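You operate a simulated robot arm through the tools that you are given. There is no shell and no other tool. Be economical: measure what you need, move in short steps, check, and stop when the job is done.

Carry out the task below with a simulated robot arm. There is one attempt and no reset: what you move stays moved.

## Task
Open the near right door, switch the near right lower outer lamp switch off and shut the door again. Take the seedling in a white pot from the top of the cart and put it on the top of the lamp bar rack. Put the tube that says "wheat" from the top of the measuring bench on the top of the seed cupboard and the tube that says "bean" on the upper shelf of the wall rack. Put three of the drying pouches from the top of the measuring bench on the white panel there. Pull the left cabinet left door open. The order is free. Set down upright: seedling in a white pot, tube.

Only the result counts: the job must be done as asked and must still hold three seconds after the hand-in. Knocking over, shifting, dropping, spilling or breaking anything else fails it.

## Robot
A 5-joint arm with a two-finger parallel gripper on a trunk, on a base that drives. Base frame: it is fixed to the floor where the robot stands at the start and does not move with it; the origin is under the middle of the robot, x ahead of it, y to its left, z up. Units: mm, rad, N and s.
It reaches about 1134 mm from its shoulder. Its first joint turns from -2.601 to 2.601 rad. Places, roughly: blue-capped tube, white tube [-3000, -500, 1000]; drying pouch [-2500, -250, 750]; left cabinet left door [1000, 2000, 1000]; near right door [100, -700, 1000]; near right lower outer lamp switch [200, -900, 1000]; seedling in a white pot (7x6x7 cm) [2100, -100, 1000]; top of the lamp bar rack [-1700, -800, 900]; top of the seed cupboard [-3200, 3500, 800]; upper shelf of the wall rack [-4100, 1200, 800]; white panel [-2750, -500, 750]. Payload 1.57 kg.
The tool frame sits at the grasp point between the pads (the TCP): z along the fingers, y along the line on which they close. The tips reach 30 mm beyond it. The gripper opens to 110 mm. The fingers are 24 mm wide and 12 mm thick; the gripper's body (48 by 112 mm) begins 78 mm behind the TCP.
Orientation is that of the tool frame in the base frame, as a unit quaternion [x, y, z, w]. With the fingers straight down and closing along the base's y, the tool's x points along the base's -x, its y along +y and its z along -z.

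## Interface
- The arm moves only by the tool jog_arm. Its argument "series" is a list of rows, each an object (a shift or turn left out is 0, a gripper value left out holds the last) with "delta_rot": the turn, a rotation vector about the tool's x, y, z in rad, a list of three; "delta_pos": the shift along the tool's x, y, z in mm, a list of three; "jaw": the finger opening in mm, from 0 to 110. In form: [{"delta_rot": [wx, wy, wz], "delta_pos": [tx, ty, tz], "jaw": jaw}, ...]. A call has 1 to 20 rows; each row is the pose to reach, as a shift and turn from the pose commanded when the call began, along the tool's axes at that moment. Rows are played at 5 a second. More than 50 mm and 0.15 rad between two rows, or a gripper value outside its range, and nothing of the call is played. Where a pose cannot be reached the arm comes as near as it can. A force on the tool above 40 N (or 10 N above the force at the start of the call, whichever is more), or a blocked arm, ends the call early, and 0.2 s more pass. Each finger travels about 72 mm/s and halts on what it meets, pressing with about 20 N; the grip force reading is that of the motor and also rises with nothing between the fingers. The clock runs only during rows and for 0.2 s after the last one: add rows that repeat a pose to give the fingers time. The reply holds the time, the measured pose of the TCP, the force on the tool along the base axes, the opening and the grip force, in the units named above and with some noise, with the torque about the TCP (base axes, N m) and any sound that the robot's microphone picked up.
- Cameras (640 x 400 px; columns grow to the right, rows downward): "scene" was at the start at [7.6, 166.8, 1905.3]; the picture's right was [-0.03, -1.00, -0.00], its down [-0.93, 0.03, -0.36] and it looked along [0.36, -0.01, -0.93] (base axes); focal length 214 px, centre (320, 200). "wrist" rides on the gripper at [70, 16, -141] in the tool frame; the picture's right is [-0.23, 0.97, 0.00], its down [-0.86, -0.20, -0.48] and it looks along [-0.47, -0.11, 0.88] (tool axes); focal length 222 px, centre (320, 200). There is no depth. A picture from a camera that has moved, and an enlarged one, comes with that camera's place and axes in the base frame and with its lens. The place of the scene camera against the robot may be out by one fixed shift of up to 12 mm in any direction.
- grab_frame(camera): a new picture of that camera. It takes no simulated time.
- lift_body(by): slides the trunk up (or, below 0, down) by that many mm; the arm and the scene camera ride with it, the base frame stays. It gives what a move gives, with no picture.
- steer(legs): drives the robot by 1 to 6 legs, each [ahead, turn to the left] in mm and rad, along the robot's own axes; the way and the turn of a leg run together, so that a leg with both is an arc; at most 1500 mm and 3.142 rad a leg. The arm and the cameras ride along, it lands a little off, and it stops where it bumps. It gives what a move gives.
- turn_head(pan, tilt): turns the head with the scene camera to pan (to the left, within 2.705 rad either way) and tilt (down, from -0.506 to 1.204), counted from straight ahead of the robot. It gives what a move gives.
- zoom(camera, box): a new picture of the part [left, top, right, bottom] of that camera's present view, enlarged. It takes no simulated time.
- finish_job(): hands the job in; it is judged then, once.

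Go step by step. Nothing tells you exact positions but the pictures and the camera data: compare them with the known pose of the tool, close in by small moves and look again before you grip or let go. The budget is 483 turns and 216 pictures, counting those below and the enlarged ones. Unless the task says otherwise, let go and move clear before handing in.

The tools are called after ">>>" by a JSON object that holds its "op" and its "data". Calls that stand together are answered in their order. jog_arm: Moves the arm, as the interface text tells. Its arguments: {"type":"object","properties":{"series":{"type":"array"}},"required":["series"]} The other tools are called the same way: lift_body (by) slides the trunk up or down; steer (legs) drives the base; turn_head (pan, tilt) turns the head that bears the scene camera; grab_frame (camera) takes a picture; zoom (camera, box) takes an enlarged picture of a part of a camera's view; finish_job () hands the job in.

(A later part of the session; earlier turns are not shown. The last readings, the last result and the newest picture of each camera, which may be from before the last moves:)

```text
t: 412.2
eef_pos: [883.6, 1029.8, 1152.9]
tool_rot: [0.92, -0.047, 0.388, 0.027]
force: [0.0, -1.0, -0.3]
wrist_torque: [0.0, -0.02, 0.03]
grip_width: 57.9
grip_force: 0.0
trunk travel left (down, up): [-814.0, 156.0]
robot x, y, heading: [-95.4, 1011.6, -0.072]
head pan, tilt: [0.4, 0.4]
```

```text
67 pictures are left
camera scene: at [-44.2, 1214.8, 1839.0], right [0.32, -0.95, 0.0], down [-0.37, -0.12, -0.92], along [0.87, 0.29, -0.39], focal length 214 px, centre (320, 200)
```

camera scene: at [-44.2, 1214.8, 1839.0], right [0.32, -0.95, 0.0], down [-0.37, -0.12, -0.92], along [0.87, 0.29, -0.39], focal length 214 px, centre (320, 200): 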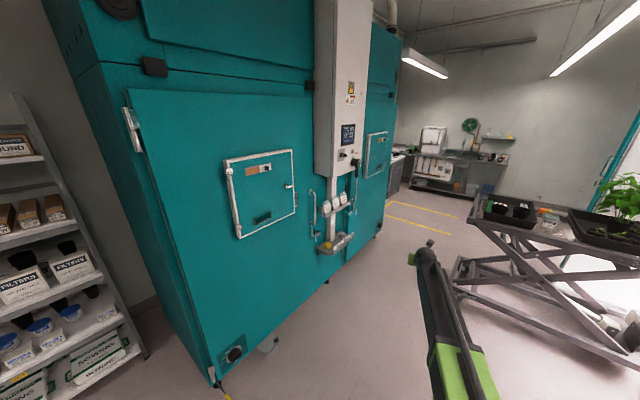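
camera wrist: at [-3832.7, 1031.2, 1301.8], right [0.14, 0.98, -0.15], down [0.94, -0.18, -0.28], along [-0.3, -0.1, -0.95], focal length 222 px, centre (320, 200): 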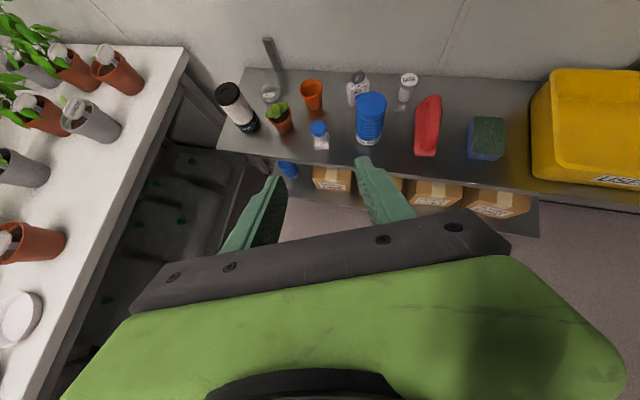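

>>> {"op": "jog_arm", "data": {"series": [{"delta_pos": [-34, 0, -18], "delta_rot": [0, -0.131, 0]}, {"delta_pos": [-68, 0, -35], "delta_rot": [0, -0.262, 0]}, {"delta_pos": [-103, 0, -53], "delta_rot": [0, -0.393, 0]}, {"delta_pos": [-137, 0, -71], "delta_rot": [0, -0.524, 0]}, {"delta_pos": [-171, 0, -88], "delta_rot": [0, -0.654, 0]}, {"delta_pos": [-205, 0, -106], "delta_rot": [0, -0.785, 0]}, {"delta_pos": [-205, 0, -106], "delta_rot": [0, -0.785, 0], "jaw": 110}]}}

>>> {"op": "steer", "data": {"legs": [[0, -0.204], [1238, 0], [0, 1.474]]}}

>>> {"op": "turn_head", "data": {"pan": 0.0, "tilt": 0.6}}

>>> {"op": "grab_frame", "data": {"camera": "scene"}}

```text
t: 413.8
eef_pos: [667.1, 1053.2, 1080.5]
tool_rot: [0.999, -0.053, 0.005, 0.007]
force: [-0.4, -0.3, -0.2]
wrist_torque: [0.01, 0.01, 0.02]
grip_width: 110.2
grip_force: 0.1
out of reach, approached as far as the arm can: row 1, 2, 3, 4, 5
trunk travel left (down, up): [-814.0, 156.0]
robot x, y, heading: [-93.4, 1013.2, -0.077]
head pan, tilt: [0.4, 0.4]
```

```text
t: 424.6
eef_pos: [1316.9, 1426.5, 1080.1]
tool_rot: [0.833, 0.553, 0.008, 0.002]
force: [0.2, 0.2, 0.1]
wrist_torque: [0.03, 0.1, 0.01]
grip_width: 109.9
grip_force: 0.1
trunk travel left (down, up): [-814.0, 156.0]
robot x, y, heading: [1106.8, 696.3, 1.195]
head pan, tilt: [0.4, 0.4]
```

```text
t: 425.4
eef_pos: [1318.0, 1426.0, 1080.6]
tool_rot: [0.833, 0.553, 0.008, 0.002]
force: [-0.3, -0.4, -0.4]
wrist_torque: [0.03, 0.03, 0.0]
grip_width: 110.1
grip_force: 0.1
trunk travel left (down, up): [-814.0, 156.0]
robot x, y, heading: [1108.3, 691.6, 1.198]
head pan, tilt: [0.0, 0.6]
```

```text
66 pictures are left
camera scene: at [964.6, 794.8, 1820.9], right [0.93, -0.37, 0.0], down [-0.21, -0.52, -0.83], along [0.3, 0.77, -0.56], focal length 214 px, centre (320, 200)
```

scene: 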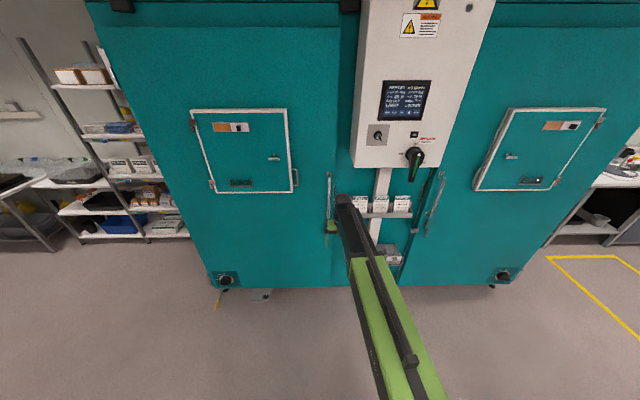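

>>> {"op": "steer", "data": {"legs": [[0, 0.06]]}}

>>> {"op": "lift_body", "data": {"by": -200}}

>>> {"op": "jog_arm", "data": {"series": [{"delta_pos": [33, 0, 0], "delta_rot": [0, 0.13, 0]}, {"delta_pos": [64, 0, -6], "delta_rot": [0, 0.26, 0]}, {"delta_pos": [93, 0, -16], "delta_rot": [0, 0.39, 0]}, {"delta_pos": [121, 0, -30], "delta_rot": [0, 0.52, 0]}, {"delta_pos": [148, 0, -48], "delta_rot": [0, 0.65, 0]}, {"delta_pos": [172, 0, -68], "delta_rot": [0, 0.78, 0]}, {"delta_pos": [193, 0, -91], "delta_rot": [0, 0.91, 0]}, {"delta_pos": [210, 0, -117], "delta_rot": [0, 1.04, 0]}, {"delta_pos": [224, 0, -145], "delta_rot": [0, 1.17, 0]}, {"delta_pos": [235, 0, -175], "delta_rot": [0, 1.3, 0]}, {"delta_pos": [242, 0, -206], "delta_rot": [0, 1.43, 0]}, {"delta_pos": [245, 0, -240], "delta_rot": [0, 1.571, 0]}]}}

>>> {"op": "grab_frame", "data": {"camera": "wrist"}}

```text
t: 426.3
eef_pos: [1271.9, 1437.5, 1081.8]
tool_rot: [0.815, 0.579, 0.009, 0.001]
force: [-0.2, 0.2, -0.4]
wrist_torque: [-0.02, 0.03, -0.03]
grip_width: 109.9
grip_force: 0.1
trunk travel left (down, up): [-814.0, 156.0]
robot x, y, heading: [1106.4, 692.8, 1.248]
head pan, tilt: [0.0, 0.6]
```

```text
t: 428.4
eef_pos: [1273.0, 1438.6, 881.2]
tool_rot: [0.816, 0.578, 0.008, 0.002]
force: [0.1, -0.5, -0.1]
wrist_torque: [-0.02, 0.0, 0.0]
grip_width: 110.3
grip_force: 0.0
trunk travel left (down, up): [-614.0, 356.0]
robot x, y, heading: [1109.5, 697.6, 1.25]
head pan, tilt: [0.0, 0.6]
```

```text
t: 431.0
eef_pos: [1348.9, 1665.7, 1118.6]
tool_rot: [0.574, 0.412, 0.579, -0.407]
force: [-0.3, 0.0, 0.7]
wrist_torque: [-0.02, -0.03, 0.01]
grip_width: 109.9
grip_force: 0.2
out of reach, approached as far as the arm can: row 2, 3, 12
trunk travel left (down, up): [-614.0, 356.0]
robot x, y, heading: [1111.2, 694.8, 1.243]
head pan, tilt: [0.0, 0.6]
```

```text
65 pictures are left
camera wrist: at [1316.7, 1528.1, 1189.4], right [0.92, -0.32, -0.22], down [-0.34, -0.39, -0.86], along [0.19, 0.86, -0.47], focal length 222 px, centre (320, 200)
```

wrist: 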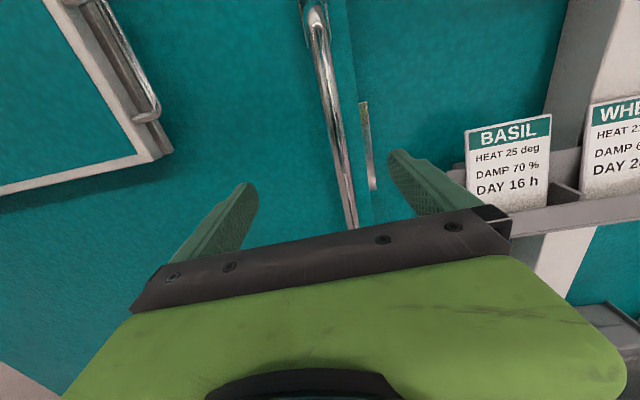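

>>> {"op": "jog_arm", "data": {"series": [{"delta_pos": [0, 8, 25]}, {"delta_pos": [0, 15, 50]}, {"delta_pos": [0, 18, 75]}]}}

>>> {"op": "grab_frame", "data": {"camera": "wrist"}}

```text
t: 431.8
eef_pos: [1391.8, 1731.5, 1121.0]
tool_rot: [0.571, 0.411, 0.583, -0.407]
force: [0.1, 0.1, -0.2]
wrist_torque: [0.01, 0.0, 0.0]
grip_width: 110.2
grip_force: 0.2
trunk travel left (down, up): [-614.0, 356.0]
robot x, y, heading: [1113.4, 692.9, 1.247]
head pan, tilt: [0.0, 0.6]
```

```text
64 pictures are left
camera wrist: at [1360.2, 1592.9, 1190.1], right [0.92, -0.32, -0.21], down [-0.33, -0.38, -0.86], along [0.2, 0.87, -0.46], focal length 222 px, centre (320, 200)
```

wrist: 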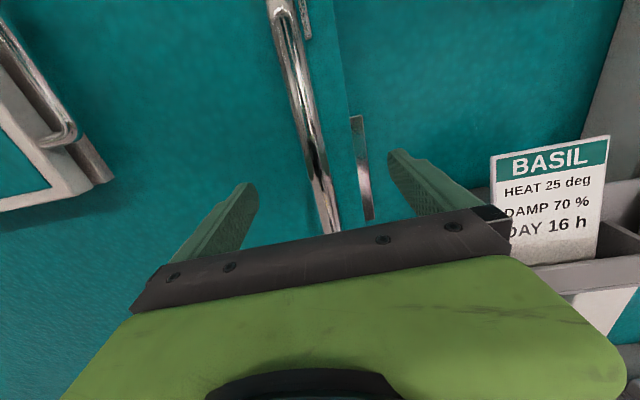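

>>> {"op": "jog_arm", "data": {"series": [{"delta_pos": [0, 0, 6]}, {"delta_pos": [0, 0, 12]}, {"delta_pos": [0, 0, 18]}, {"delta_pos": [0, 0, 24]}]}}

>>> {"op": "grab_frame", "data": {"camera": "wrist"}}

```text
t: 432.8
eef_pos: [1398.4, 1755.5, 1120.8]
tool_rot: [0.571, 0.411, 0.582, -0.407]
force: [-0.2, 0.0, 0.2]
wrist_torque: [0.0, 0.0, 0.0]
grip_width: 110.0
grip_force: 0.0
trunk travel left (down, up): [-614.0, 356.0]
robot x, y, heading: [1105.8, 695.7, 1.242]
head pan, tilt: [0.0, 0.6]
```

```text
63 pictures are left
camera wrist: at [1366.4, 1616.4, 1190.0], right [0.92, -0.32, -0.21], down [-0.33, -0.38, -0.86], along [0.2, 0.87, -0.46], focal length 222 px, centre (320, 200)
```

wrist: 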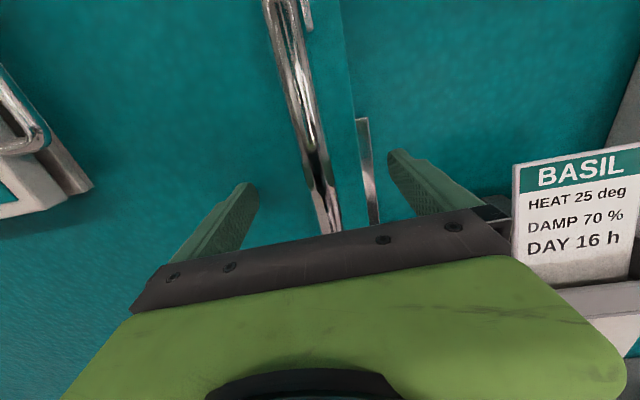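

>>> {"op": "jog_arm", "data": {"series": [{"jaw": 80}, {"jaw": 50}, {"jaw": 20}, {"jaw": 0}, {"jaw": 0}, {"jaw": 0}]}}

>>> {"op": "grab_frame", "data": {"camera": "wrist"}}

```text
t: 434.2
eef_pos: [1400.8, 1753.4, 1121.2]
tool_rot: [0.572, 0.409, 0.582, -0.407]
force: [13.6, -7.9, -3.1]
wrist_torque: [0.48, 0.75, 0.02]
grip_width: 19.7
grip_force: 33.8
trunk travel left (down, up): [-614.0, 356.0]
robot x, y, heading: [1107.6, 696.4, 1.251]
head pan, tilt: [0.0, 0.6]
```

```text
62 pictures are left
camera wrist: at [1369.2, 1615.2, 1190.1], right [0.92, -0.32, -0.22], down [-0.34, -0.38, -0.86], along [0.2, 0.87, -0.46], focal length 222 px, centre (320, 200)
```

wrist: 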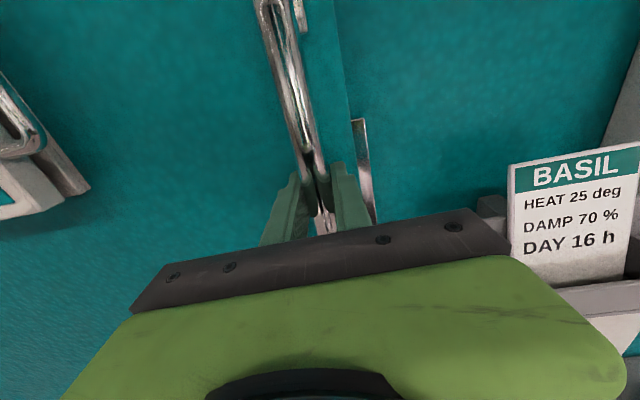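

>>> {"op": "jog_arm", "data": {"series": [{"delta_pos": [0, 3, 0]}, {"delta_pos": [0, 3, -5]}, {"delta_pos": [0, 3, -10]}, {"delta_pos": [0, 3, -15]}, {"delta_pos": [0, 3, -20]}, {"delta_pos": [0, 3, -25]}, {"delta_pos": [0, 3, -30]}, {"delta_pos": [0, 2, -35]}, {"delta_pos": [0, 2, -40]}, {"delta_pos": [0, 2, -45]}, {"delta_pos": [0, 2, -50]}, {"delta_pos": [0, 1, -55]}, {"delta_pos": [0, 1, -60]}, {"delta_pos": [0, 0, -65]}, {"delta_pos": [0, -1, -70]}, {"delta_pos": [0, -2, -75]}, {"delta_pos": [0, -3, -80]}]}}

>>> {"op": "grab_frame", "data": {"camera": "wrist"}}

```text
t: 437.8
eef_pos: [1364.3, 1682.6, 1121.6]
tool_rot: [0.569, 0.412, 0.583, -0.407]
force: [-19.5, 8.8, 0.3]
wrist_torque: [0.36, 0.72, -0.18]
grip_width: 20.1
grip_force: 33.9
trunk travel left (down, up): [-614.0, 356.0]
robot x, y, heading: [1107.3, 692.0, 1.249]
head pan, tilt: [0.0, 0.6]
```

```text
61 pictures are left
camera wrist: at [1334.0, 1543.1, 1189.9], right [0.92, -0.32, -0.21], down [-0.33, -0.38, -0.86], along [0.19, 0.87, -0.46], focal length 222 px, centre (320, 200)
```

wrist: 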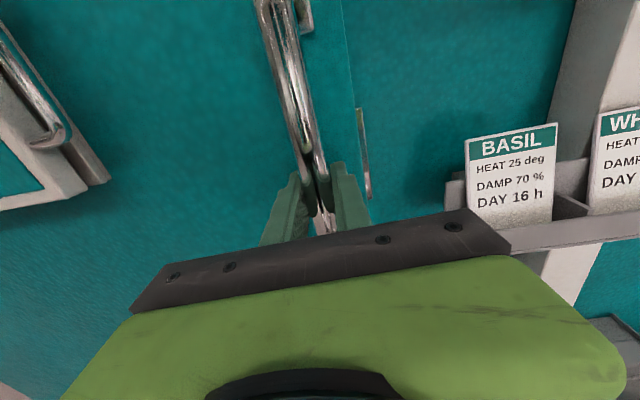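

>>> {"op": "jog_arm", "data": {"series": [{"delta_pos": [0, -4, 0]}, {"delta_pos": [0, -7, 0]}]}}

>>> {"op": "steer", "data": {"legs": [[-155, 0.029]]}}

```text
t: 438.4
eef_pos: [1365.8, 1683.7, 1121.3]
tool_rot: [0.573, 0.408, 0.583, -0.406]
force: [5.7, -4.6, -6.1]
wrist_torque: [0.59, 0.55, -0.05]
grip_width: 19.9
grip_force: 33.7
trunk travel left (down, up): [-614.0, 356.0]
robot x, y, heading: [1104.1, 695.6, 1.248]
head pan, tilt: [0.0, 0.6]
```

```text
t: 440.1
eef_pos: [1274.5, 1545.2, 1121.5]
tool_rot: [0.562, 0.424, 0.572, -0.422]
force: [-2.1, 3.0, 3.3]
wrist_torque: [-0.3, 1.02, 0.23]
grip_width: 19.6
grip_force: 33.2
trunk travel left (down, up): [-614.0, 356.0]
robot x, y, heading: [1059.3, 549.8, 1.281]
head pan, tilt: [0.0, 0.6]
stopped in leg 1: the force on the tool passed its limit at 42 N (the readings are from after the stop); the commanded pose is now the measured one
```

>>> {"op": "steer", "data": {"legs": [[-166, 0.085]]}}

```text
t: 441.5
eef_pos: [1156.6, 1421.0, 1122.0]
tool_rot: [0.543, 0.447, 0.553, -0.446]
force: [-4.8, 6.1, 15.7]
wrist_torque: [-0.05, 0.95, 0.18]
grip_width: 19.7
grip_force: 33.9
trunk travel left (down, up): [-614.0, 356.0]
robot x, y, heading: [1022.1, 407.0, 1.336]
head pan, tilt: [0.0, 0.6]
stopped in leg 1: the force on the tool passed its limit at 44 N (the readings are from after the stop); the commanded pose is now the measured one
```

>>> {"op": "steer", "data": {"legs": [[-135, 0.131]]}}

```text
t: 442.8
eef_pos: [1002.2, 1300.4, 1117.4]
tool_rot: [0.513, 0.483, 0.523, -0.479]
force: [-18.6, 29.9, 1.5]
wrist_torque: [0.15, 0.82, 0.02]
grip_width: 19.8
grip_force: 33.8
trunk travel left (down, up): [-614.0, 356.0]
robot x, y, heading: [998.6, 274.4, 1.465]
head pan, tilt: [0.0, 0.6]
```

>>> {"op": "jog_arm", "data": {"series": [{"delta_pos": [0, -3, 4]}, {"delta_pos": [0, -5, 8]}]}}

>>> {"op": "steer", "data": {"legs": [[-68, 0.21]]}}

>>> {"op": "grab_frame", "data": {"camera": "scene"}}

```text
t: 443.4
eef_pos: [1003.0, 1304.2, 1122.6]
tool_rot: [0.515, 0.48, 0.524, -0.48]
force: [14.8, -25.8, -15.5]
wrist_torque: [0.05, 0.77, -0.08]
grip_width: 19.7
grip_force: 33.7
trunk travel left (down, up): [-614.0, 356.0]
robot x, y, heading: [998.0, 276.5, 1.468]
head pan, tilt: [0.0, 0.6]
```

```text
t: 444.3
eef_pos: [966.3, 1289.2, 1121.3]
tool_rot: [0.507, 0.487, 0.517, -0.488]
force: [-0.8, 0.7, 4.4]
wrist_torque: [0.59, 0.81, 0.16]
grip_width: 19.8
grip_force: 33.4
trunk travel left (down, up): [-614.0, 356.0]
robot x, y, heading: [997.3, 257.9, 1.488]
head pan, tilt: [0.0, 0.6]
stopped in leg 1: the force on the tool passed its limit at 100 N (the readings are from after the stop); the commanded pose is now the measured one
```

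```text
60 pictures are left
camera scene: at [826.2, 313.3, 1620.6], right [1.0, -0.08, 0.0], down [-0.05, -0.56, -0.83], along [0.07, 0.82, -0.56], focal length 214 px, centre (320, 200)
```

scene: 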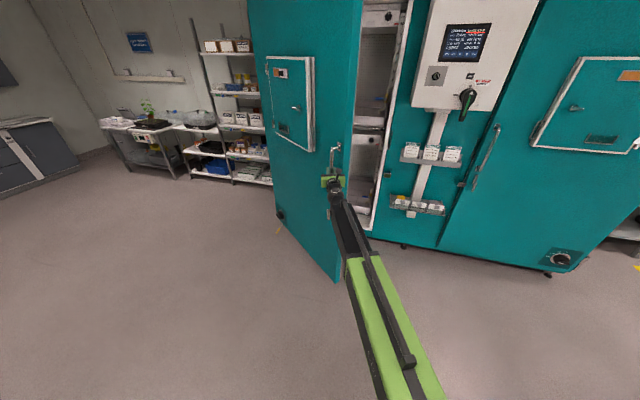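

The door is about 38° open. I'll release, go around its edge and push it wider from inside.

>>> {"op": "jog_arm", "data": {"series": [{"jaw": 40}, {"jaw": 60}, {"jaw": 60}, {"jaw": 60}]}}

>>> {"op": "steer", "data": {"legs": [[-150, 0], [0, -0.24]]}}

>>> {"op": "jog_arm", "data": {"series": [{"jaw": 20}, {"jaw": 0}, {"jaw": 0}]}}

>>> {"op": "steer", "data": {"legs": [[350, 0]]}}

>>> {"op": "grab_frame", "data": {"camera": "scene"}}

```text
t: 445.3
eef_pos: [966.4, 1290.2, 1121.0]
tool_rot: [0.509, 0.487, 0.517, -0.486]
force: [0.2, -0.2, -0.5]
wrist_torque: [0.01, -0.02, 0.02]
grip_width: 60.0
grip_force: 0.1
trunk travel left (down, up): [-614.0, 356.0]
robot x, y, heading: [997.2, 258.2, 1.494]
head pan, tilt: [0.0, 0.6]
```

```text
t: 447.5
eef_pos: [1207.3, 1118.1, 1120.7]
tool_rot: [0.565, 0.421, 0.573, -0.419]
force: [-0.5, 0.4, -0.4]
wrist_torque: [0.03, -0.01, -0.08]
grip_width: 60.0
grip_force: 0.0
trunk travel left (down, up): [-614.0, 356.0]
robot x, y, heading: [990.4, 110.8, 1.253]
head pan, tilt: [0.0, 0.6]
```

```text
t: 448.3
eef_pos: [1207.5, 1118.8, 1120.7]
tool_rot: [0.564, 0.421, 0.573, -0.42]
force: [-0.1, 0.0, -0.8]
wrist_torque: [-0.01, -0.01, -0.01]
grip_width: 0.0
grip_force: 19.9
trunk travel left (down, up): [-614.0, 356.0]
robot x, y, heading: [991.0, 112.1, 1.249]
head pan, tilt: [0.0, 0.6]
```

```text
t: 450.5
eef_pos: [1316.4, 1448.7, 1121.3]
tool_rot: [0.564, 0.421, 0.573, -0.419]
force: [-0.8, -0.6, 0.0]
wrist_torque: [0.0, 0.02, 0.03]
grip_width: 0.0
grip_force: 19.9
trunk travel left (down, up): [-614.0, 356.0]
robot x, y, heading: [1095.4, 442.0, 1.257]
head pan, tilt: [0.0, 0.6]
```

```text
59 pictures are left
camera scene: at [945.2, 534.2, 1620.8], right [0.95, -0.31, 0.0], down [-0.18, -0.54, -0.82], along [0.26, 0.78, -0.57], focal length 214 px, centre (320, 200)
```

scene: 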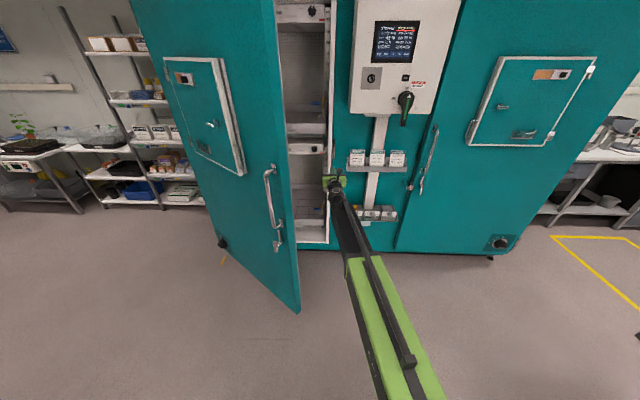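

>>> {"op": "steer", "data": {"legs": [[0, 0.3]]}}

>>> {"op": "steer", "data": {"legs": [[0, 0.15]]}}

>>> {"op": "steer", "data": {"legs": [[0, 0.15]]}}

>>> {"op": "grab_frame", "data": {"camera": "scene"}}

```text
t: 451.8
eef_pos: [1116.5, 1471.2, 1119.6]
tool_rot: [0.521, 0.473, 0.531, -0.472]
force: [0.5, 0.0, -0.6]
wrist_torque: [-0.01, 0.04, -0.01]
grip_width: 0.1
grip_force: 20.2
trunk travel left (down, up): [-614.0, 356.0]
robot x, y, heading: [1095.7, 439.3, 1.409]
head pan, tilt: [0.0, 0.6]
stopped in leg 1: the force on the tool passed its limit at 88 N (the readings are from after the stop); the commanded pose is now the measured one
```

```text
t: 452.8
eef_pos: [962.9, 1461.5, 1123.1]
tool_rot: [-0.485, -0.51, -0.494, 0.511]
force: [-0.3, -0.9, 0.2]
wrist_torque: [-0.01, 0.03, 0.04]
grip_width: 0.2
grip_force: 20.4
trunk travel left (down, up): [-614.0, 356.0]
robot x, y, heading: [1088.7, 440.7, 1.547]
head pan, tilt: [0.0, 0.6]
```

```text
t: 453.8
eef_pos: [804.3, 1429.9, 1122.6]
tool_rot: [-0.443, -0.546, -0.453, 0.548]
force: [1.0, 0.4, 0.4]
wrist_torque: [0.01, 0.0, 0.1]
grip_width: 0.0
grip_force: 19.9
trunk travel left (down, up): [-614.0, 356.0]
robot x, y, heading: [1084.0, 441.6, 1.694]
head pan, tilt: [0.0, 0.6]
```

```text
58 pictures are left
camera scene: at [909.8, 460.0, 1620.9], right [0.99, 0.12, 0.0], down [0.07, -0.56, -0.83], along [-0.1, 0.82, -0.56], focal length 214 px, centre (320, 200)
```

scene: 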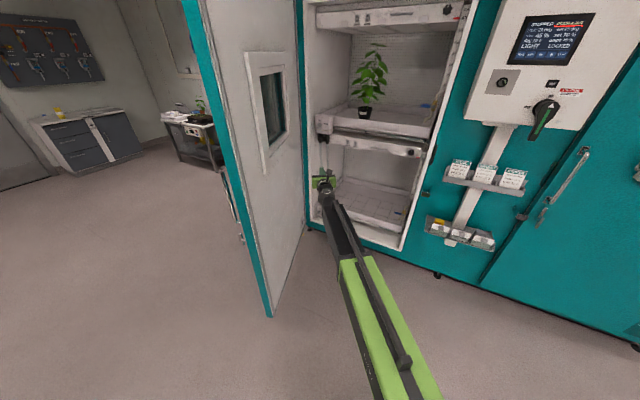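

>>> {"op": "steer", "data": {"legs": [[0, 0.15]]}}

>>> {"op": "steer", "data": {"legs": [[0, 0.15]]}}

>>> {"op": "grab_frame", "data": {"camera": "scene"}}

```text
t: 454.9
eef_pos: [658.4, 1376.1, 1122.9]
tool_rot: [-0.401, -0.578, -0.411, 0.58]
force: [-0.4, -0.8, 0.1]
wrist_torque: [0.0, 0.0, 0.02]
grip_width: 0.1
grip_force: 20.2
trunk travel left (down, up): [-614.0, 356.0]
robot x, y, heading: [1082.9, 439.1, 1.835]
head pan, tilt: [0.0, 0.6]
```

```text
t: 455.9
eef_pos: [511.3, 1295.9, 1119.6]
tool_rot: [-0.352, -0.61, -0.361, 0.611]
force: [-0.3, 0.4, -0.3]
wrist_torque: [0.04, 0.02, 0.04]
grip_width: 0.0
grip_force: 19.8
trunk travel left (down, up): [-614.0, 356.0]
robot x, y, heading: [1084.7, 442.5, 1.983]
head pan, tilt: [0.0, 0.6]
```

```text
57 pictures are left
camera scene: at [904.6, 409.0, 1620.8], right [0.92, 0.4, 0.0], down [0.23, -0.52, -0.83], along [-0.33, 0.76, -0.56], focal length 214 px, centre (320, 200)
```

scene: 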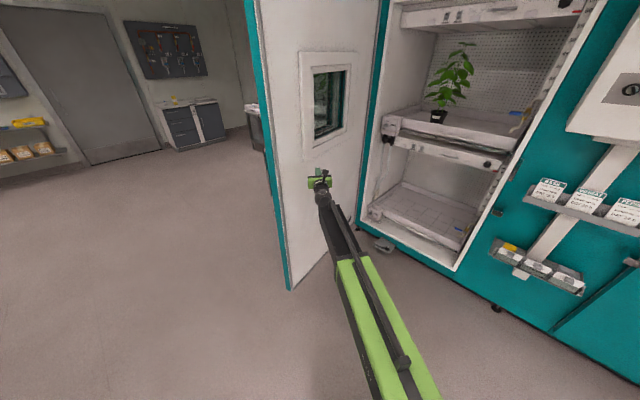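

>>> {"op": "steer", "data": {"legs": [[0, 0.15]]}}

>>> {"op": "steer", "data": {"legs": [[0, 0.08]]}}

>>> {"op": "grab_frame", "data": {"camera": "scene"}}

```text
t: 456.9
eef_pos: [387.9, 1197.7, 1122.8]
tool_rot: [-0.304, -0.634, -0.314, 0.638]
force: [-0.1, 0.5, 0.2]
wrist_torque: [0.03, 0.02, 0.0]
grip_width: 0.0
grip_force: 19.6
trunk travel left (down, up): [-614.0, 356.0]
robot x, y, heading: [1078.5, 440.1, 2.122]
head pan, tilt: [0.0, 0.6]
```

```text
t: 457.8
eef_pos: [326.0, 1137.5, 1122.0]
tool_rot: [-0.277, -0.646, -0.287, 0.65]
force: [-0.4, -0.3, 0.1]
wrist_torque: [-0.02, 0.0, 0.01]
grip_width: 0.0
grip_force: 20.2
trunk travel left (down, up): [-614.0, 356.0]
robot x, y, heading: [1077.5, 440.6, 2.197]
head pan, tilt: [0.0, 0.6]
```

```text
56 pictures are left
camera scene: at [911.7, 369.7, 1620.9], right [0.81, 0.59, 0.0], down [0.33, -0.46, -0.83], along [-0.48, 0.67, -0.56], focal length 214 px, centre (320, 200)
```

scene: 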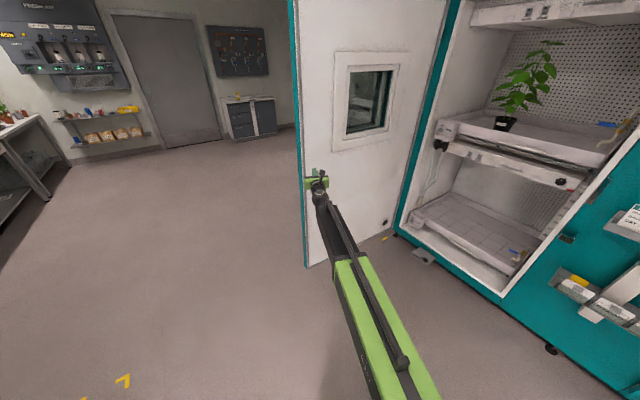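

The left door is open about 80°. Now I'll back off, fold the tool down and return to the cart for the pot.

>>> {"op": "steer", "data": {"legs": [[-300, 0]]}}

>>> {"op": "lift_body", "data": {"by": 340}}

>>> {"op": "jog_arm", "data": {"series": [{"delta_pos": [-20, 0, -28], "delta_rot": [0, -0.131, 0]}, {"delta_pos": [-40, 0, -56], "delta_rot": [0, -0.262, 0]}, {"delta_pos": [-60, 0, -84], "delta_rot": [0, -0.393, 0]}, {"delta_pos": [-80, 0, -112], "delta_rot": [0, -0.524, 0]}, {"delta_pos": [-100, 0, -140], "delta_rot": [0, -0.654, 0]}, {"delta_pos": [-120, 0, -168], "delta_rot": [0, -0.785, 0]}, {"delta_pos": [-140, 0, -196], "delta_rot": [0, -0.916, 0]}, {"delta_pos": [-160, 0, -224], "delta_rot": [0, -1.047, 0]}, {"delta_pos": [-180, 0, -252], "delta_rot": [0, -1.178, 0]}, {"delta_pos": [-200, 0, -280], "delta_rot": [0, -1.309, 0]}, {"delta_pos": [-220, 0, -308], "delta_rot": [0, -1.44, 0]}, {"delta_pos": [-239, 0, -336], "delta_rot": [0, -1.571, 0], "jaw": 100}]}}

>>> {"op": "steer", "data": {"legs": [[0, -1.9], [0, -1.87], [200, 0], [0, 1.571]]}}

>>> {"op": "turn_head", "data": {"pan": -0.1, "tilt": 0.6}}

>>> {"op": "grab_frame", "data": {"camera": "scene"}}

```text
t: 459.9
eef_pos: [499.4, 884.3, 1120.7]
tool_rot: [-0.276, -0.648, -0.284, 0.651]
force: [-0.7, -0.4, -0.9]
wrist_torque: [-0.01, -0.02, 0.0]
grip_width: 0.0
grip_force: 19.7
trunk travel left (down, up): [-614.0, 356.0]
robot x, y, heading: [1256.7, 190.0, 2.213]
head pan, tilt: [0.0, 0.6]
```

```text
t: 463.2
eef_pos: [499.9, 884.4, 1459.3]
tool_rot: [-0.275, -0.648, -0.284, 0.651]
force: [-0.3, 0.0, 0.1]
wrist_torque: [0.0, 0.03, -0.01]
grip_width: 0.0
grip_force: 19.6
trunk travel left (down, up): [-954.0, 16.0]
robot x, y, heading: [1257.1, 189.4, 2.218]
head pan, tilt: [0.0, 0.6]
```

```text
t: 465.8
eef_pos: [731.3, 639.5, 1220.0]
tool_rot: [0.398, 0.917, 0.007, -0.001]
force: [0.6, -0.4, 1.1]
wrist_torque: [-0.01, -0.01, 0.03]
grip_width: 52.3
grip_force: 0.1
out of reach, approached as far as the arm can: row 1, 2, 3, 4, 5, 6, 7, 8, 9, 10, 11, 12
trunk travel left (down, up): [-954.0, 16.0]
robot x, y, heading: [1261.0, 194.6, 2.218]
head pan, tilt: [0.0, 0.6]
```

```text
t: 480.0
eef_pos: [1937.5, 194.7, 1220.1]
tool_rot: [0.996, 0.089, 0.004, 0.007]
force: [0.2, 0.9, -0.3]
wrist_torque: [-0.06, 0.04, 0.01]
grip_width: 99.9
grip_force: 0.0
trunk travel left (down, up): [-954.0, 16.0]
robot x, y, heading: [1271.6, -11.8, 0.06]
head pan, tilt: [0.0, 0.6]
```

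```text
t: 480.7
eef_pos: [1935.7, 192.3, 1221.6]
tool_rot: [0.996, 0.089, 0.006, 0.006]
force: [0.1, -0.5, -1.0]
wrist_torque: [0.0, -0.02, 0.02]
grip_width: 100.1
grip_force: 0.0
trunk travel left (down, up): [-954.0, 16.0]
robot x, y, heading: [1271.7, -11.8, 0.067]
head pan, tilt: [-0.099, 0.6]
```

```text
55 pictures are left
camera scene: at [1300.8, 151.2, 1960.9], right [-0.03, -1.0, 0.0], down [-0.56, 0.02, -0.83], along [0.82, -0.03, -0.56], focal length 214 px, centre (320, 200)
```

scene: 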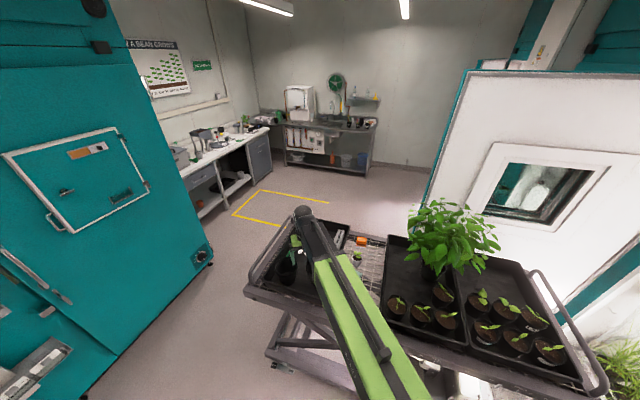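

>>> {"op": "zoom", "data": {"camera": "scene", "box": [320, 220, 400, 290]}}

>>> {"op": "grab_frame", "data": {"camera": "wrist"}}

```text
5.71 times, centred on (360, 255) of scene
camera zoom: at [1300.8, 151.2, 1960.9], right [-0.03, -1.0, 0.0], down [-0.56, 0.02, -0.83], along [0.82, -0.03, -0.56], focal length 1226 px, centre (91, -114)
```

zoom: 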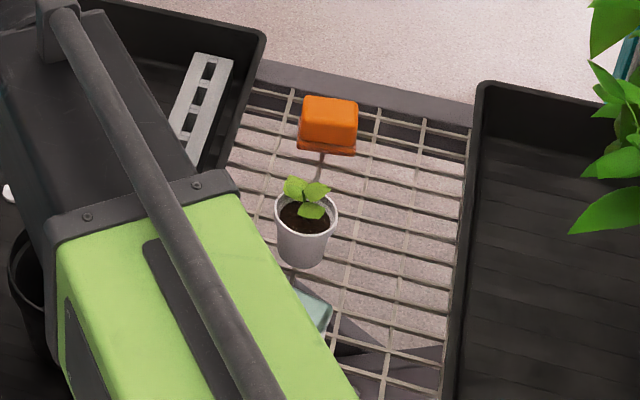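

```text
53 pictures are left
camera wrist: at [2005.4, 190.2, 1363.9], right [-0.05, -1.0, 0.01], down [-0.88, 0.05, 0.47], along [-0.47, 0.01, -0.88], focal length 222 px, centre (320, 200)
```

wrist: 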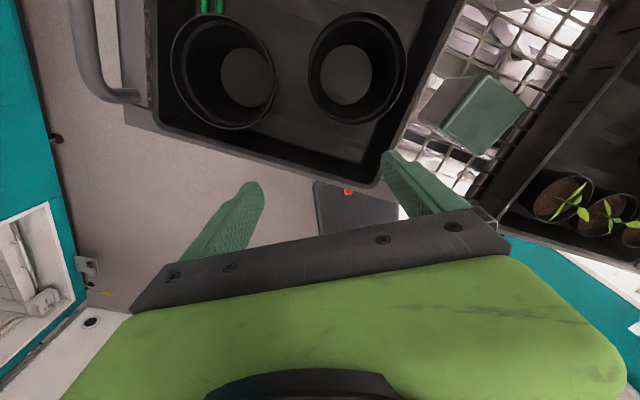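

The pot still stands in place. I'll swing the arm over it.

>>> {"op": "jog_arm", "data": {"series": [{"delta_pos": [22, 31, 0], "delta_rot": [0, 0, 0.05]}, {"delta_pos": [43, 64, 0], "delta_rot": [0, 0, 0.1]}, {"delta_pos": [61, 100, 0], "delta_rot": [0, 0, 0.15]}, {"delta_pos": [78, 138, 0], "delta_rot": [0, 0, 0.2]}, {"delta_pos": [92, 177, 0], "delta_rot": [0, 0, 0.25]}, {"delta_pos": [104, 218, 0], "delta_rot": [0, 0, 0.3]}, {"delta_pos": [113, 261, 0], "delta_rot": [0, 0, 0.35]}, {"delta_pos": [118, 306, 0], "delta_rot": [0, 0, 0.4]}, {"delta_pos": [118, 306, 0], "delta_rot": [0, 0, 0.4]}]}}

>>> {"op": "lift_body", "data": {"by": -120}}

>>> {"op": "grab_frame", "data": {"camera": "wrist"}}

```text
t: 482.7
eef_pos: [2102.1, -84.0, 1220.7]
tool_rot: [0.993, -0.114, 0.007, 0.006]
force: [-0.4, 0.5, -0.9]
wrist_torque: [-0.03, -0.01, 0.01]
grip_width: 100.0
grip_force: 0.1
trunk travel left (down, up): [-954.0, 16.0]
robot x, y, heading: [1271.6, -10.1, 0.064]
head pan, tilt: [-0.099, 0.6]
```

```text
t: 484.2
eef_pos: [2101.9, -84.7, 1100.3]
tool_rot: [0.994, -0.113, 0.007, 0.006]
force: [-0.4, -0.3, -0.1]
wrist_torque: [-0.04, -0.02, 0.01]
grip_width: 99.6
grip_force: 0.0
trunk travel left (down, up): [-834.0, 136.0]
robot x, y, heading: [1272.1, -5.6, 0.066]
head pan, tilt: [-0.099, 0.6]
```

```text
52 pictures are left
camera wrist: at [2165.8, -113.6, 1243.9], right [-0.44, -0.9, 0.01], down [-0.79, 0.39, 0.46], along [-0.42, 0.2, -0.89], focal length 222 px, centre (320, 200)
```

wrist: 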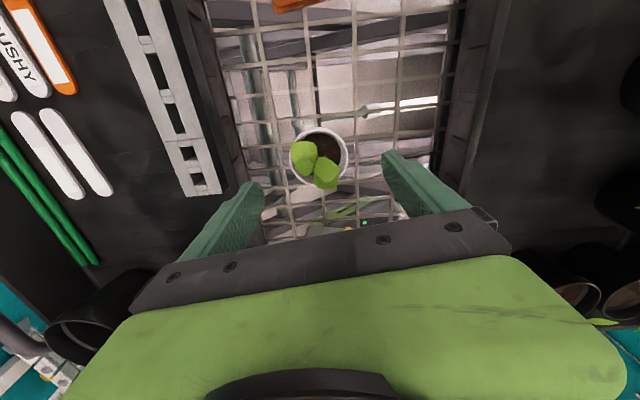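

>>> {"op": "lift_body", "data": {"by": -110}}

>>> {"op": "grab_frame", "data": {"camera": "wrist"}}

>>> {"op": "zoom", "data": {"camera": "scene", "box": [320, 220, 400, 290]}}

```text
t: 485.6
eef_pos: [2102.5, -85.7, 991.0]
tool_rot: [0.994, -0.112, 0.006, 0.005]
force: [-0.5, -0.3, 0.4]
wrist_torque: [0.0, 0.01, 0.01]
grip_width: 99.9
grip_force: 0.0
trunk travel left (down, up): [-724.0, 246.0]
robot x, y, heading: [1274.6, -13.3, 0.062]
head pan, tilt: [-0.099, 0.6]
```

```text
51 pictures are left
camera wrist: at [2166.0, -113.7, 1133.7], right [-0.44, -0.9, 0.01], down [-0.79, 0.39, 0.46], along [-0.42, 0.2, -0.89], focal length 222 px, centre (320, 200)
```

wrist: 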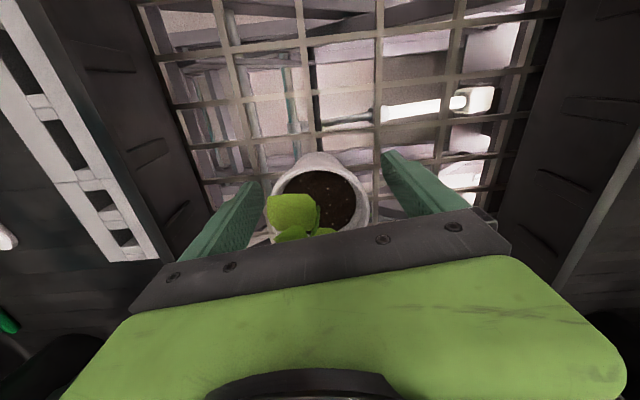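

```text
5.71 times, centred on (360, 255) of scene
camera zoom: at [1301.9, 150.9, 1730.9], right [-0.03, -1.0, 0.0], down [-0.56, 0.02, -0.83], along [0.82, -0.03, -0.56], focal length 1226 px, centre (91, -114)
```

zoom: 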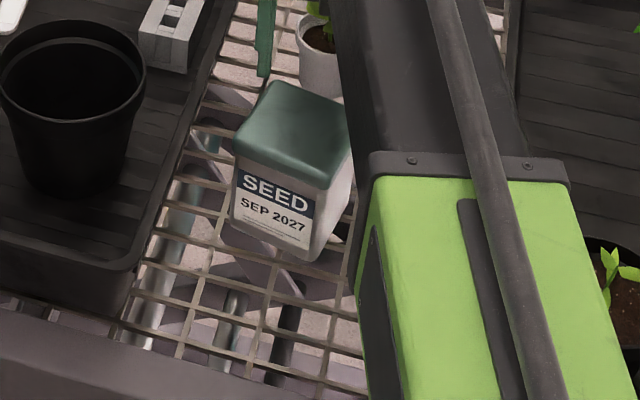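

>>> {"op": "jog_arm", "data": {"series": [{"jaw": 80}, {"jaw": 50}, {"jaw": 20}, {"jaw": 0}, {"jaw": 0}, {"jaw": 0}]}}

>>> {"op": "lift_body", "data": {"by": 20}}

>>> {"op": "grab_frame", "data": {"camera": "wrist"}}

```text
t: 487.0
eef_pos: [2102.9, -84.4, 990.3]
tool_rot: [0.994, -0.112, 0.006, 0.006]
force: [0.9, 0.3, 0.2]
wrist_torque: [-0.03, 0.0, -0.02]
grip_width: 59.4
grip_force: 20.6
trunk travel left (down, up): [-724.0, 246.0]
robot x, y, heading: [1274.1, -10.5, 0.065]
head pan, tilt: [-0.099, 0.6]
```

```text
t: 487.7
eef_pos: [2102.9, -84.2, 1010.8]
tool_rot: [0.994, -0.112, 0.007, 0.005]
force: [-0.4, 0.2, -0.6]
wrist_torque: [-0.01, -0.03, 0.04]
grip_width: 59.7
grip_force: 20.3
trunk travel left (down, up): [-744.0, 226.0]
robot x, y, heading: [1274.6, -10.0, 0.069]
head pan, tilt: [-0.099, 0.6]
```

```text
49 pictures are left
camera wrist: at [2166.0, -113.6, 1153.7], right [-0.44, -0.9, 0.01], down [-0.79, 0.39, 0.46], along [-0.42, 0.2, -0.89], focal length 222 px, centre (320, 200)
```

wrist: 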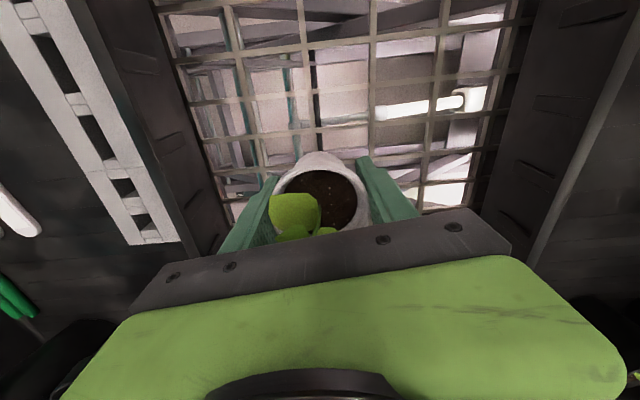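

>>> {"op": "lift_body", "data": {"by": 50}}

>>> {"op": "lift_body", "data": {"by": 80}}

>>> {"op": "grab_frame", "data": {"camera": "wrist"}}

```text
t: 488.6
eef_pos: [2102.5, -84.3, 1059.8]
tool_rot: [0.994, -0.112, 0.007, 0.005]
force: [-0.4, -0.5, -0.7]
wrist_torque: [0.01, -0.04, -0.01]
grip_width: 59.6
grip_force: 20.3
trunk travel left (down, up): [-794.0, 176.0]
robot x, y, heading: [1273.5, -10.2, 0.07]
head pan, tilt: [-0.099, 0.6]
```

```text
t: 489.8
eef_pos: [2101.7, -84.5, 1140.7]
tool_rot: [0.994, -0.113, 0.007, 0.006]
force: [-0.2, -0.3, -0.8]
wrist_torque: [-0.01, 0.01, 0.02]
grip_width: 59.4
grip_force: 19.8
trunk travel left (down, up): [-874.0, 96.0]
robot x, y, heading: [1271.4, -11.2, 0.065]
head pan, tilt: [-0.099, 0.6]
```

```text
48 pictures are left
camera wrist: at [2166.0, -113.6, 1283.7], right [-0.44, -0.9, 0.01], down [-0.79, 0.39, 0.46], along [-0.42, 0.2, -0.89], focal length 222 px, centre (320, 200)
```

wrist: 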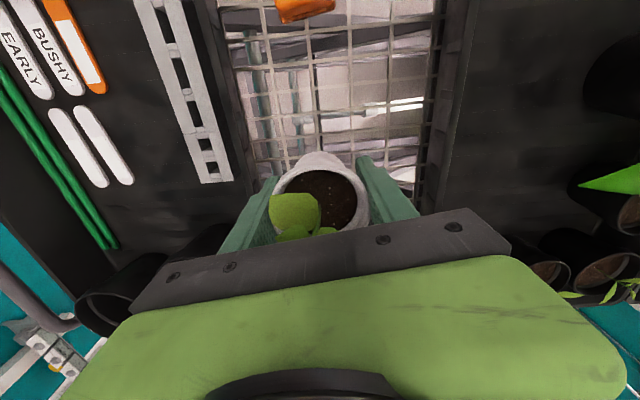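

The pot is held securely at 59 mm. I'll raise it, retract the arm a bit and carry it to the rack.

>>> {"op": "lift_body", "data": {"by": 80}}

>>> {"op": "steer", "data": {"legs": [[-600, 0]]}}

>>> {"op": "jog_arm", "data": {"series": [{"delta_pos": [-20, 0, 0]}, {"delta_pos": [-45, 0, 0]}, {"delta_pos": [-75, 0, 0]}, {"delta_pos": [-100, 0, 0]}]}}

>>> {"op": "steer", "data": {"legs": [[0, 1.49], [0, 1.48], [1200, 0]]}}

>>> {"op": "grab_frame", "data": {"camera": "wrist"}}

```text
t: 491.0
eef_pos: [2103.0, -84.0, 1220.3]
tool_rot: [0.994, -0.112, 0.006, 0.005]
force: [0.4, -0.2, -1.3]
wrist_torque: [0.02, 0.02, -0.02]
grip_width: 59.6
grip_force: 19.9
trunk travel left (down, up): [-954.0, 16.0]
robot x, y, heading: [1274.7, -11.1, 0.065]
head pan, tilt: [-0.099, 0.6]
```

```text
t: 494.3
eef_pos: [1512.2, -122.3, 1221.6]
tool_rot: [0.994, -0.112, 0.005, 0.004]
force: [-0.7, 0.6, -1.2]
wrist_torque: [0.0, -0.02, -0.02]
grip_width: 59.6
grip_force: 19.4
trunk travel left (down, up): [-954.0, 16.0]
robot x, y, heading: [680.1, -49.8, 0.067]
head pan, tilt: [-0.099, 0.6]
```

```text
t: 495.3
eef_pos: [1416.5, -99.5, 1221.0]
tool_rot: [0.994, -0.112, 0.006, 0.005]
force: [0.5, 0.7, -1.7]
wrist_torque: [0.02, -0.01, 0.02]
grip_width: 59.3
grip_force: 19.7
trunk travel left (down, up): [-954.0, 16.0]
robot x, y, heading: [682.6, -49.8, 0.063]
head pan, tilt: [-0.099, 0.6]
```

```text
t: 508.7
eef_pos: [-1240.9, 214.3, 1219.9]
tool_rot: [0.186, 0.983, 0.006, -0.006]
force: [-0.1, 0.1, -1.3]
wrist_torque: [0.0, 0.03, 0.01]
grip_width: 59.0
grip_force: 20.6
trunk travel left (down, up): [-954.0, 16.0]
robot x, y, heading: [-526.2, 63.7, 3.061]
head pan, tilt: [-0.099, 0.6]
```

```text
47 pictures are left
camera wrist: at [-1297.6, 254.1, 1363.7], right [0.57, 0.82, 0.01], down [0.73, -0.5, 0.46], along [0.39, -0.26, -0.89], focal length 222 px, centre (320, 200)
```

wrist: 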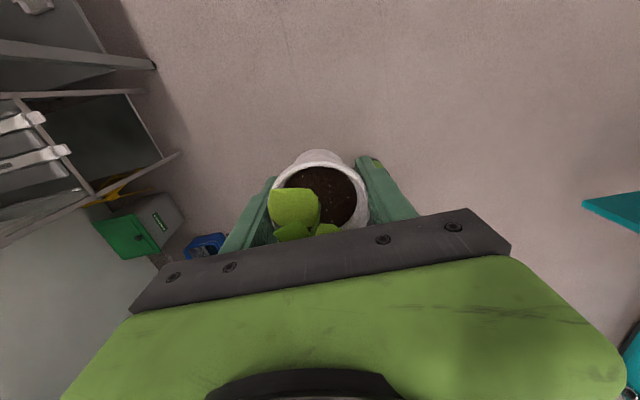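

>>> {"op": "steer", "data": {"legs": [[0, -0.04], [1105, 0], [0, 1.5]]}}

>>> {"op": "turn_head", "data": {"pan": 0.25, "tilt": 0.8}}

>>> {"op": "grab_frame", "data": {"camera": "scene"}}

>>> {"op": "grab_frame", "data": {"camera": "wrist"}}

```text
t: 518.5
eef_pos: [-1767.8, -554.0, 1220.1]
tool_rot: [-0.556, 0.831, 0.001, -0.009]
force: [-0.8, 0.2, -1.0]
wrist_torque: [0.0, -0.02, 0.01]
grip_width: 58.4
grip_force: 19.8
trunk travel left (down, up): [-954.0, 16.0]
robot x, y, heading: [-1580.2, 163.4, -1.667]
head pan, tilt: [-0.099, 0.6]
```

```text
t: 519.3
eef_pos: [-1763.7, -551.8, 1220.6]
tool_rot: [-0.557, 0.831, 0.001, -0.01]
force: [-0.9, -0.3, -0.6]
wrist_torque: [0.0, -0.02, 0.0]
grip_width: 58.2
grip_force: 20.0
trunk travel left (down, up): [-954.0, 16.0]
robot x, y, heading: [-1575.6, 163.9, -1.66]
head pan, tilt: [0.25, 0.799]
```

```text
46 pictures are left
camera scene: at [-1397.1, 108.6, 1944.0], right [-0.99, -0.15, 0.0], down [-0.11, 0.71, -0.7], along [0.11, -0.69, -0.72], focal length 214 px, centre (320, 200)
```

scene: 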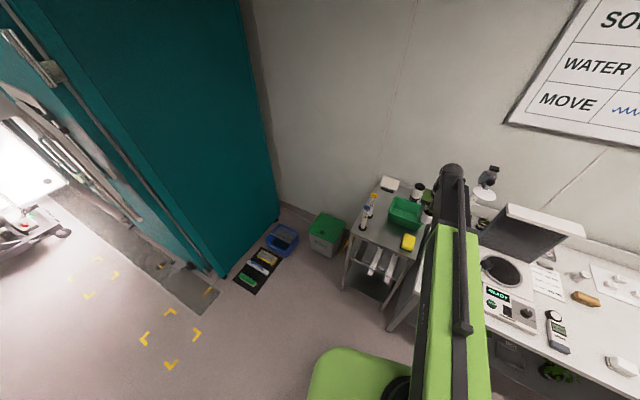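

```text
45 pictures are left
camera wrist: at [-1803.3, -609.1, 1363.6], right [-0.81, 0.58, 0.01], down [0.52, 0.72, 0.46], along [0.26, 0.38, -0.89], focal length 222 px, centre (320, 200)
```

wrist: 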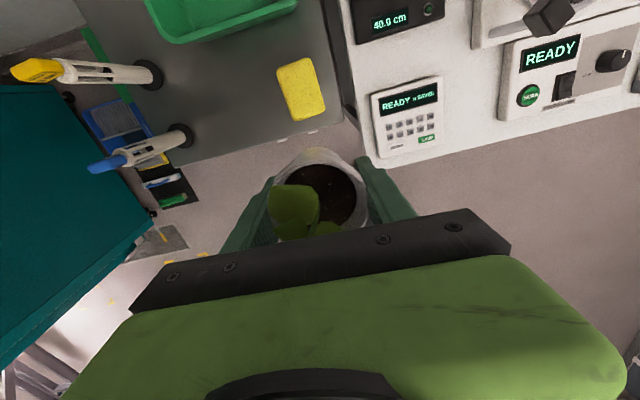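

>>> {"op": "jog_arm", "data": {"series": [{"delta_pos": [12, -38, 0], "delta_rot": [0, 0, -0.052]}, {"delta_pos": [28, -75, 0], "delta_rot": [0, 0, -0.104]}, {"delta_pos": [46, -113, 0], "delta_rot": [0, 0, -0.155]}, {"delta_pos": [66, -150, 0], "delta_rot": [0, 0, -0.207]}, {"delta_pos": [66, -150, 0], "delta_rot": [0, 0, -0.207]}]}}

>>> {"op": "lift_body", "data": {"by": -150}}

>>> {"op": "grab_frame", "data": {"camera": "wrist"}}

>>> {"op": "zoom", "data": {"camera": "scene", "box": [340, 140, 440, 280]}}

```text
t: 520.5
eef_pos: [-1640.8, -672.6, 1220.9]
tool_rot: [-0.635, 0.773, 0.003, -0.011]
force: [-0.2, -0.4, -1.1]
wrist_torque: [-0.03, 0.0, 0.01]
grip_width: 58.2
grip_force: 19.6
out of reach, approached as far as the arm can: row 4, 5
trunk travel left (down, up): [-954.0, 16.0]
robot x, y, heading: [-1577.9, 163.3, -1.665]
head pan, tilt: [0.25, 0.799]
```

```text
t: 522.3
eef_pos: [-1642.3, -673.3, 1071.4]
tool_rot: [-0.634, 0.773, 0.004, -0.011]
force: [0.2, -0.4, -0.9]
wrist_torque: [-0.01, 0.02, 0.0]
grip_width: 58.3
grip_force: 19.9
trunk travel left (down, up): [-804.0, 166.0]
robot x, y, heading: [-1578.2, 160.7, -1.666]
head pan, tilt: [0.25, 0.799]
```

```text
44 pictures are left
camera wrist: at [-1667.0, -736.4, 1213.9], right [-0.91, 0.41, 0.02], down [0.37, 0.8, 0.46], along [0.18, 0.43, -0.89], focal length 222 px, centre (320, 200)
```

wrist: 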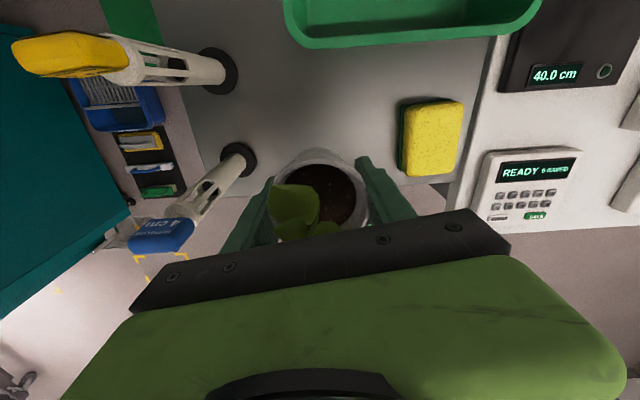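

```text
2.86 times, centred on (390, 210) of scene
camera zoom: at [-1396.9, 109.1, 1794.0], right [-0.99, -0.15, 0.0], down [-0.11, 0.71, -0.7], along [0.11, -0.69, -0.72], focal length 613 px, centre (120, 171)
```

zoom: 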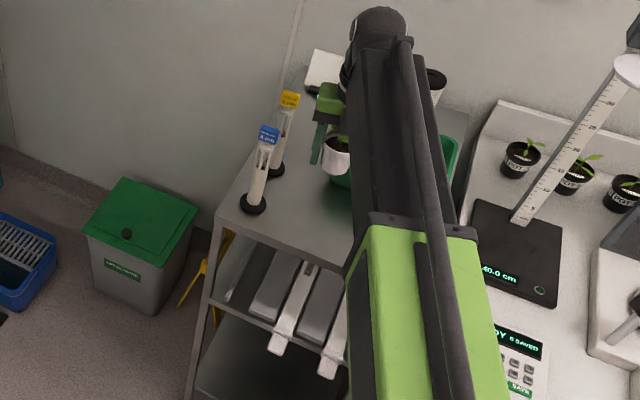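

>>> {"op": "lift_body", "data": {"by": -125}}

>>> {"op": "grab_frame", "data": {"camera": "wrist"}}

>>> {"op": "zoom", "data": {"camera": "scene", "box": [370, 130, 430, 190]}}

```text
t: 523.8
eef_pos: [-1642.0, -673.5, 945.8]
tool_rot: [-0.634, 0.773, 0.004, -0.011]
force: [0.3, -0.3, -0.6]
wrist_torque: [-0.02, 0.01, 0.02]
grip_width: 58.3
grip_force: 20.3
trunk travel left (down, up): [-679.0, 291.0]
robot x, y, heading: [-1580.2, 165.2, -1.663]
head pan, tilt: [0.25, 0.799]
```

```text
42 pictures are left
camera wrist: at [-1666.9, -736.4, 1088.9], right [-0.91, 0.41, 0.02], down [0.37, 0.8, 0.46], along [0.18, 0.43, -0.89], focal length 222 px, centre (320, 200)
```

wrist: 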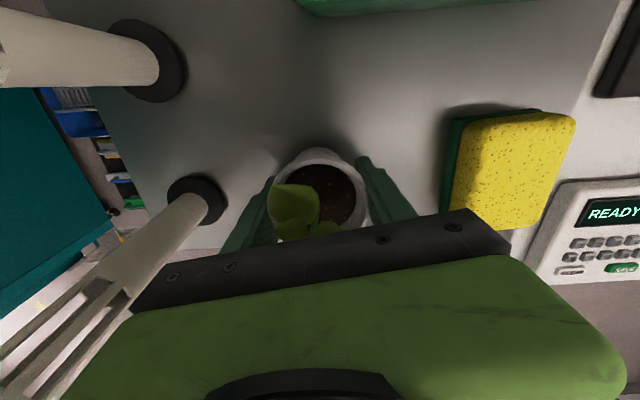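

```text
6.67 times, centred on (400, 160) of scene
camera zoom: at [-1396.9, 109.1, 1669.0], right [-0.99, -0.15, 0.0], down [-0.11, 0.71, -0.7], along [0.11, -0.69, -0.72], focal length 1430 px, centre (-213, 467)
```

zoom: 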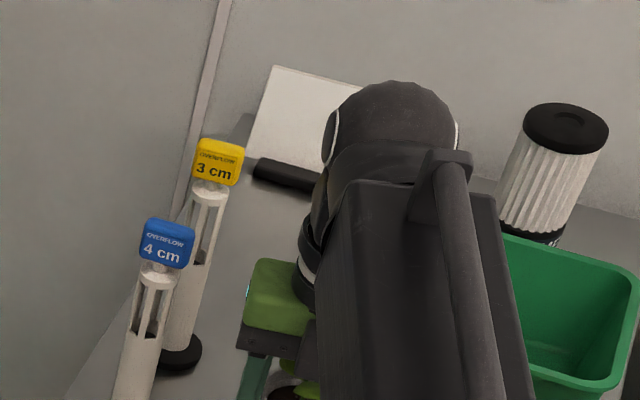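

>>> {"op": "lift_body", "data": {"by": -15}}

>>> {"op": "lift_body", "data": {"by": -6}}

```text
t: 524.4
eef_pos: [-1640.9, -671.9, 931.7]
tool_rot: [-0.634, 0.774, 0.003, -0.01]
force: [0.5, -0.4, -1.4]
wrist_torque: [0.03, -0.01, -0.03]
grip_width: 58.3
grip_force: 19.6
trunk travel left (down, up): [-664.0, 306.0]
robot x, y, heading: [-1581.0, 160.6, -1.666]
head pan, tilt: [0.25, 0.799]
```

```text
t: 524.8
eef_pos: [-1641.9, -673.7, 931.4]
tool_rot: [-0.634, 0.773, 0.001, -0.013]
force: [0.3, 2.7, 25.0]
wrist_torque: [0.36, -0.49, 0.08]
grip_width: 58.1
grip_force: 20.4
trunk travel left (down, up): [-662.0, 308.0]
robot x, y, heading: [-1582.1, 163.6, -1.666]
head pan, tilt: [0.25, 0.799]
stopped: the force on the tool passed its limit at 53 N (the readings are from after the stop); the commanded pose is now the measured one
```

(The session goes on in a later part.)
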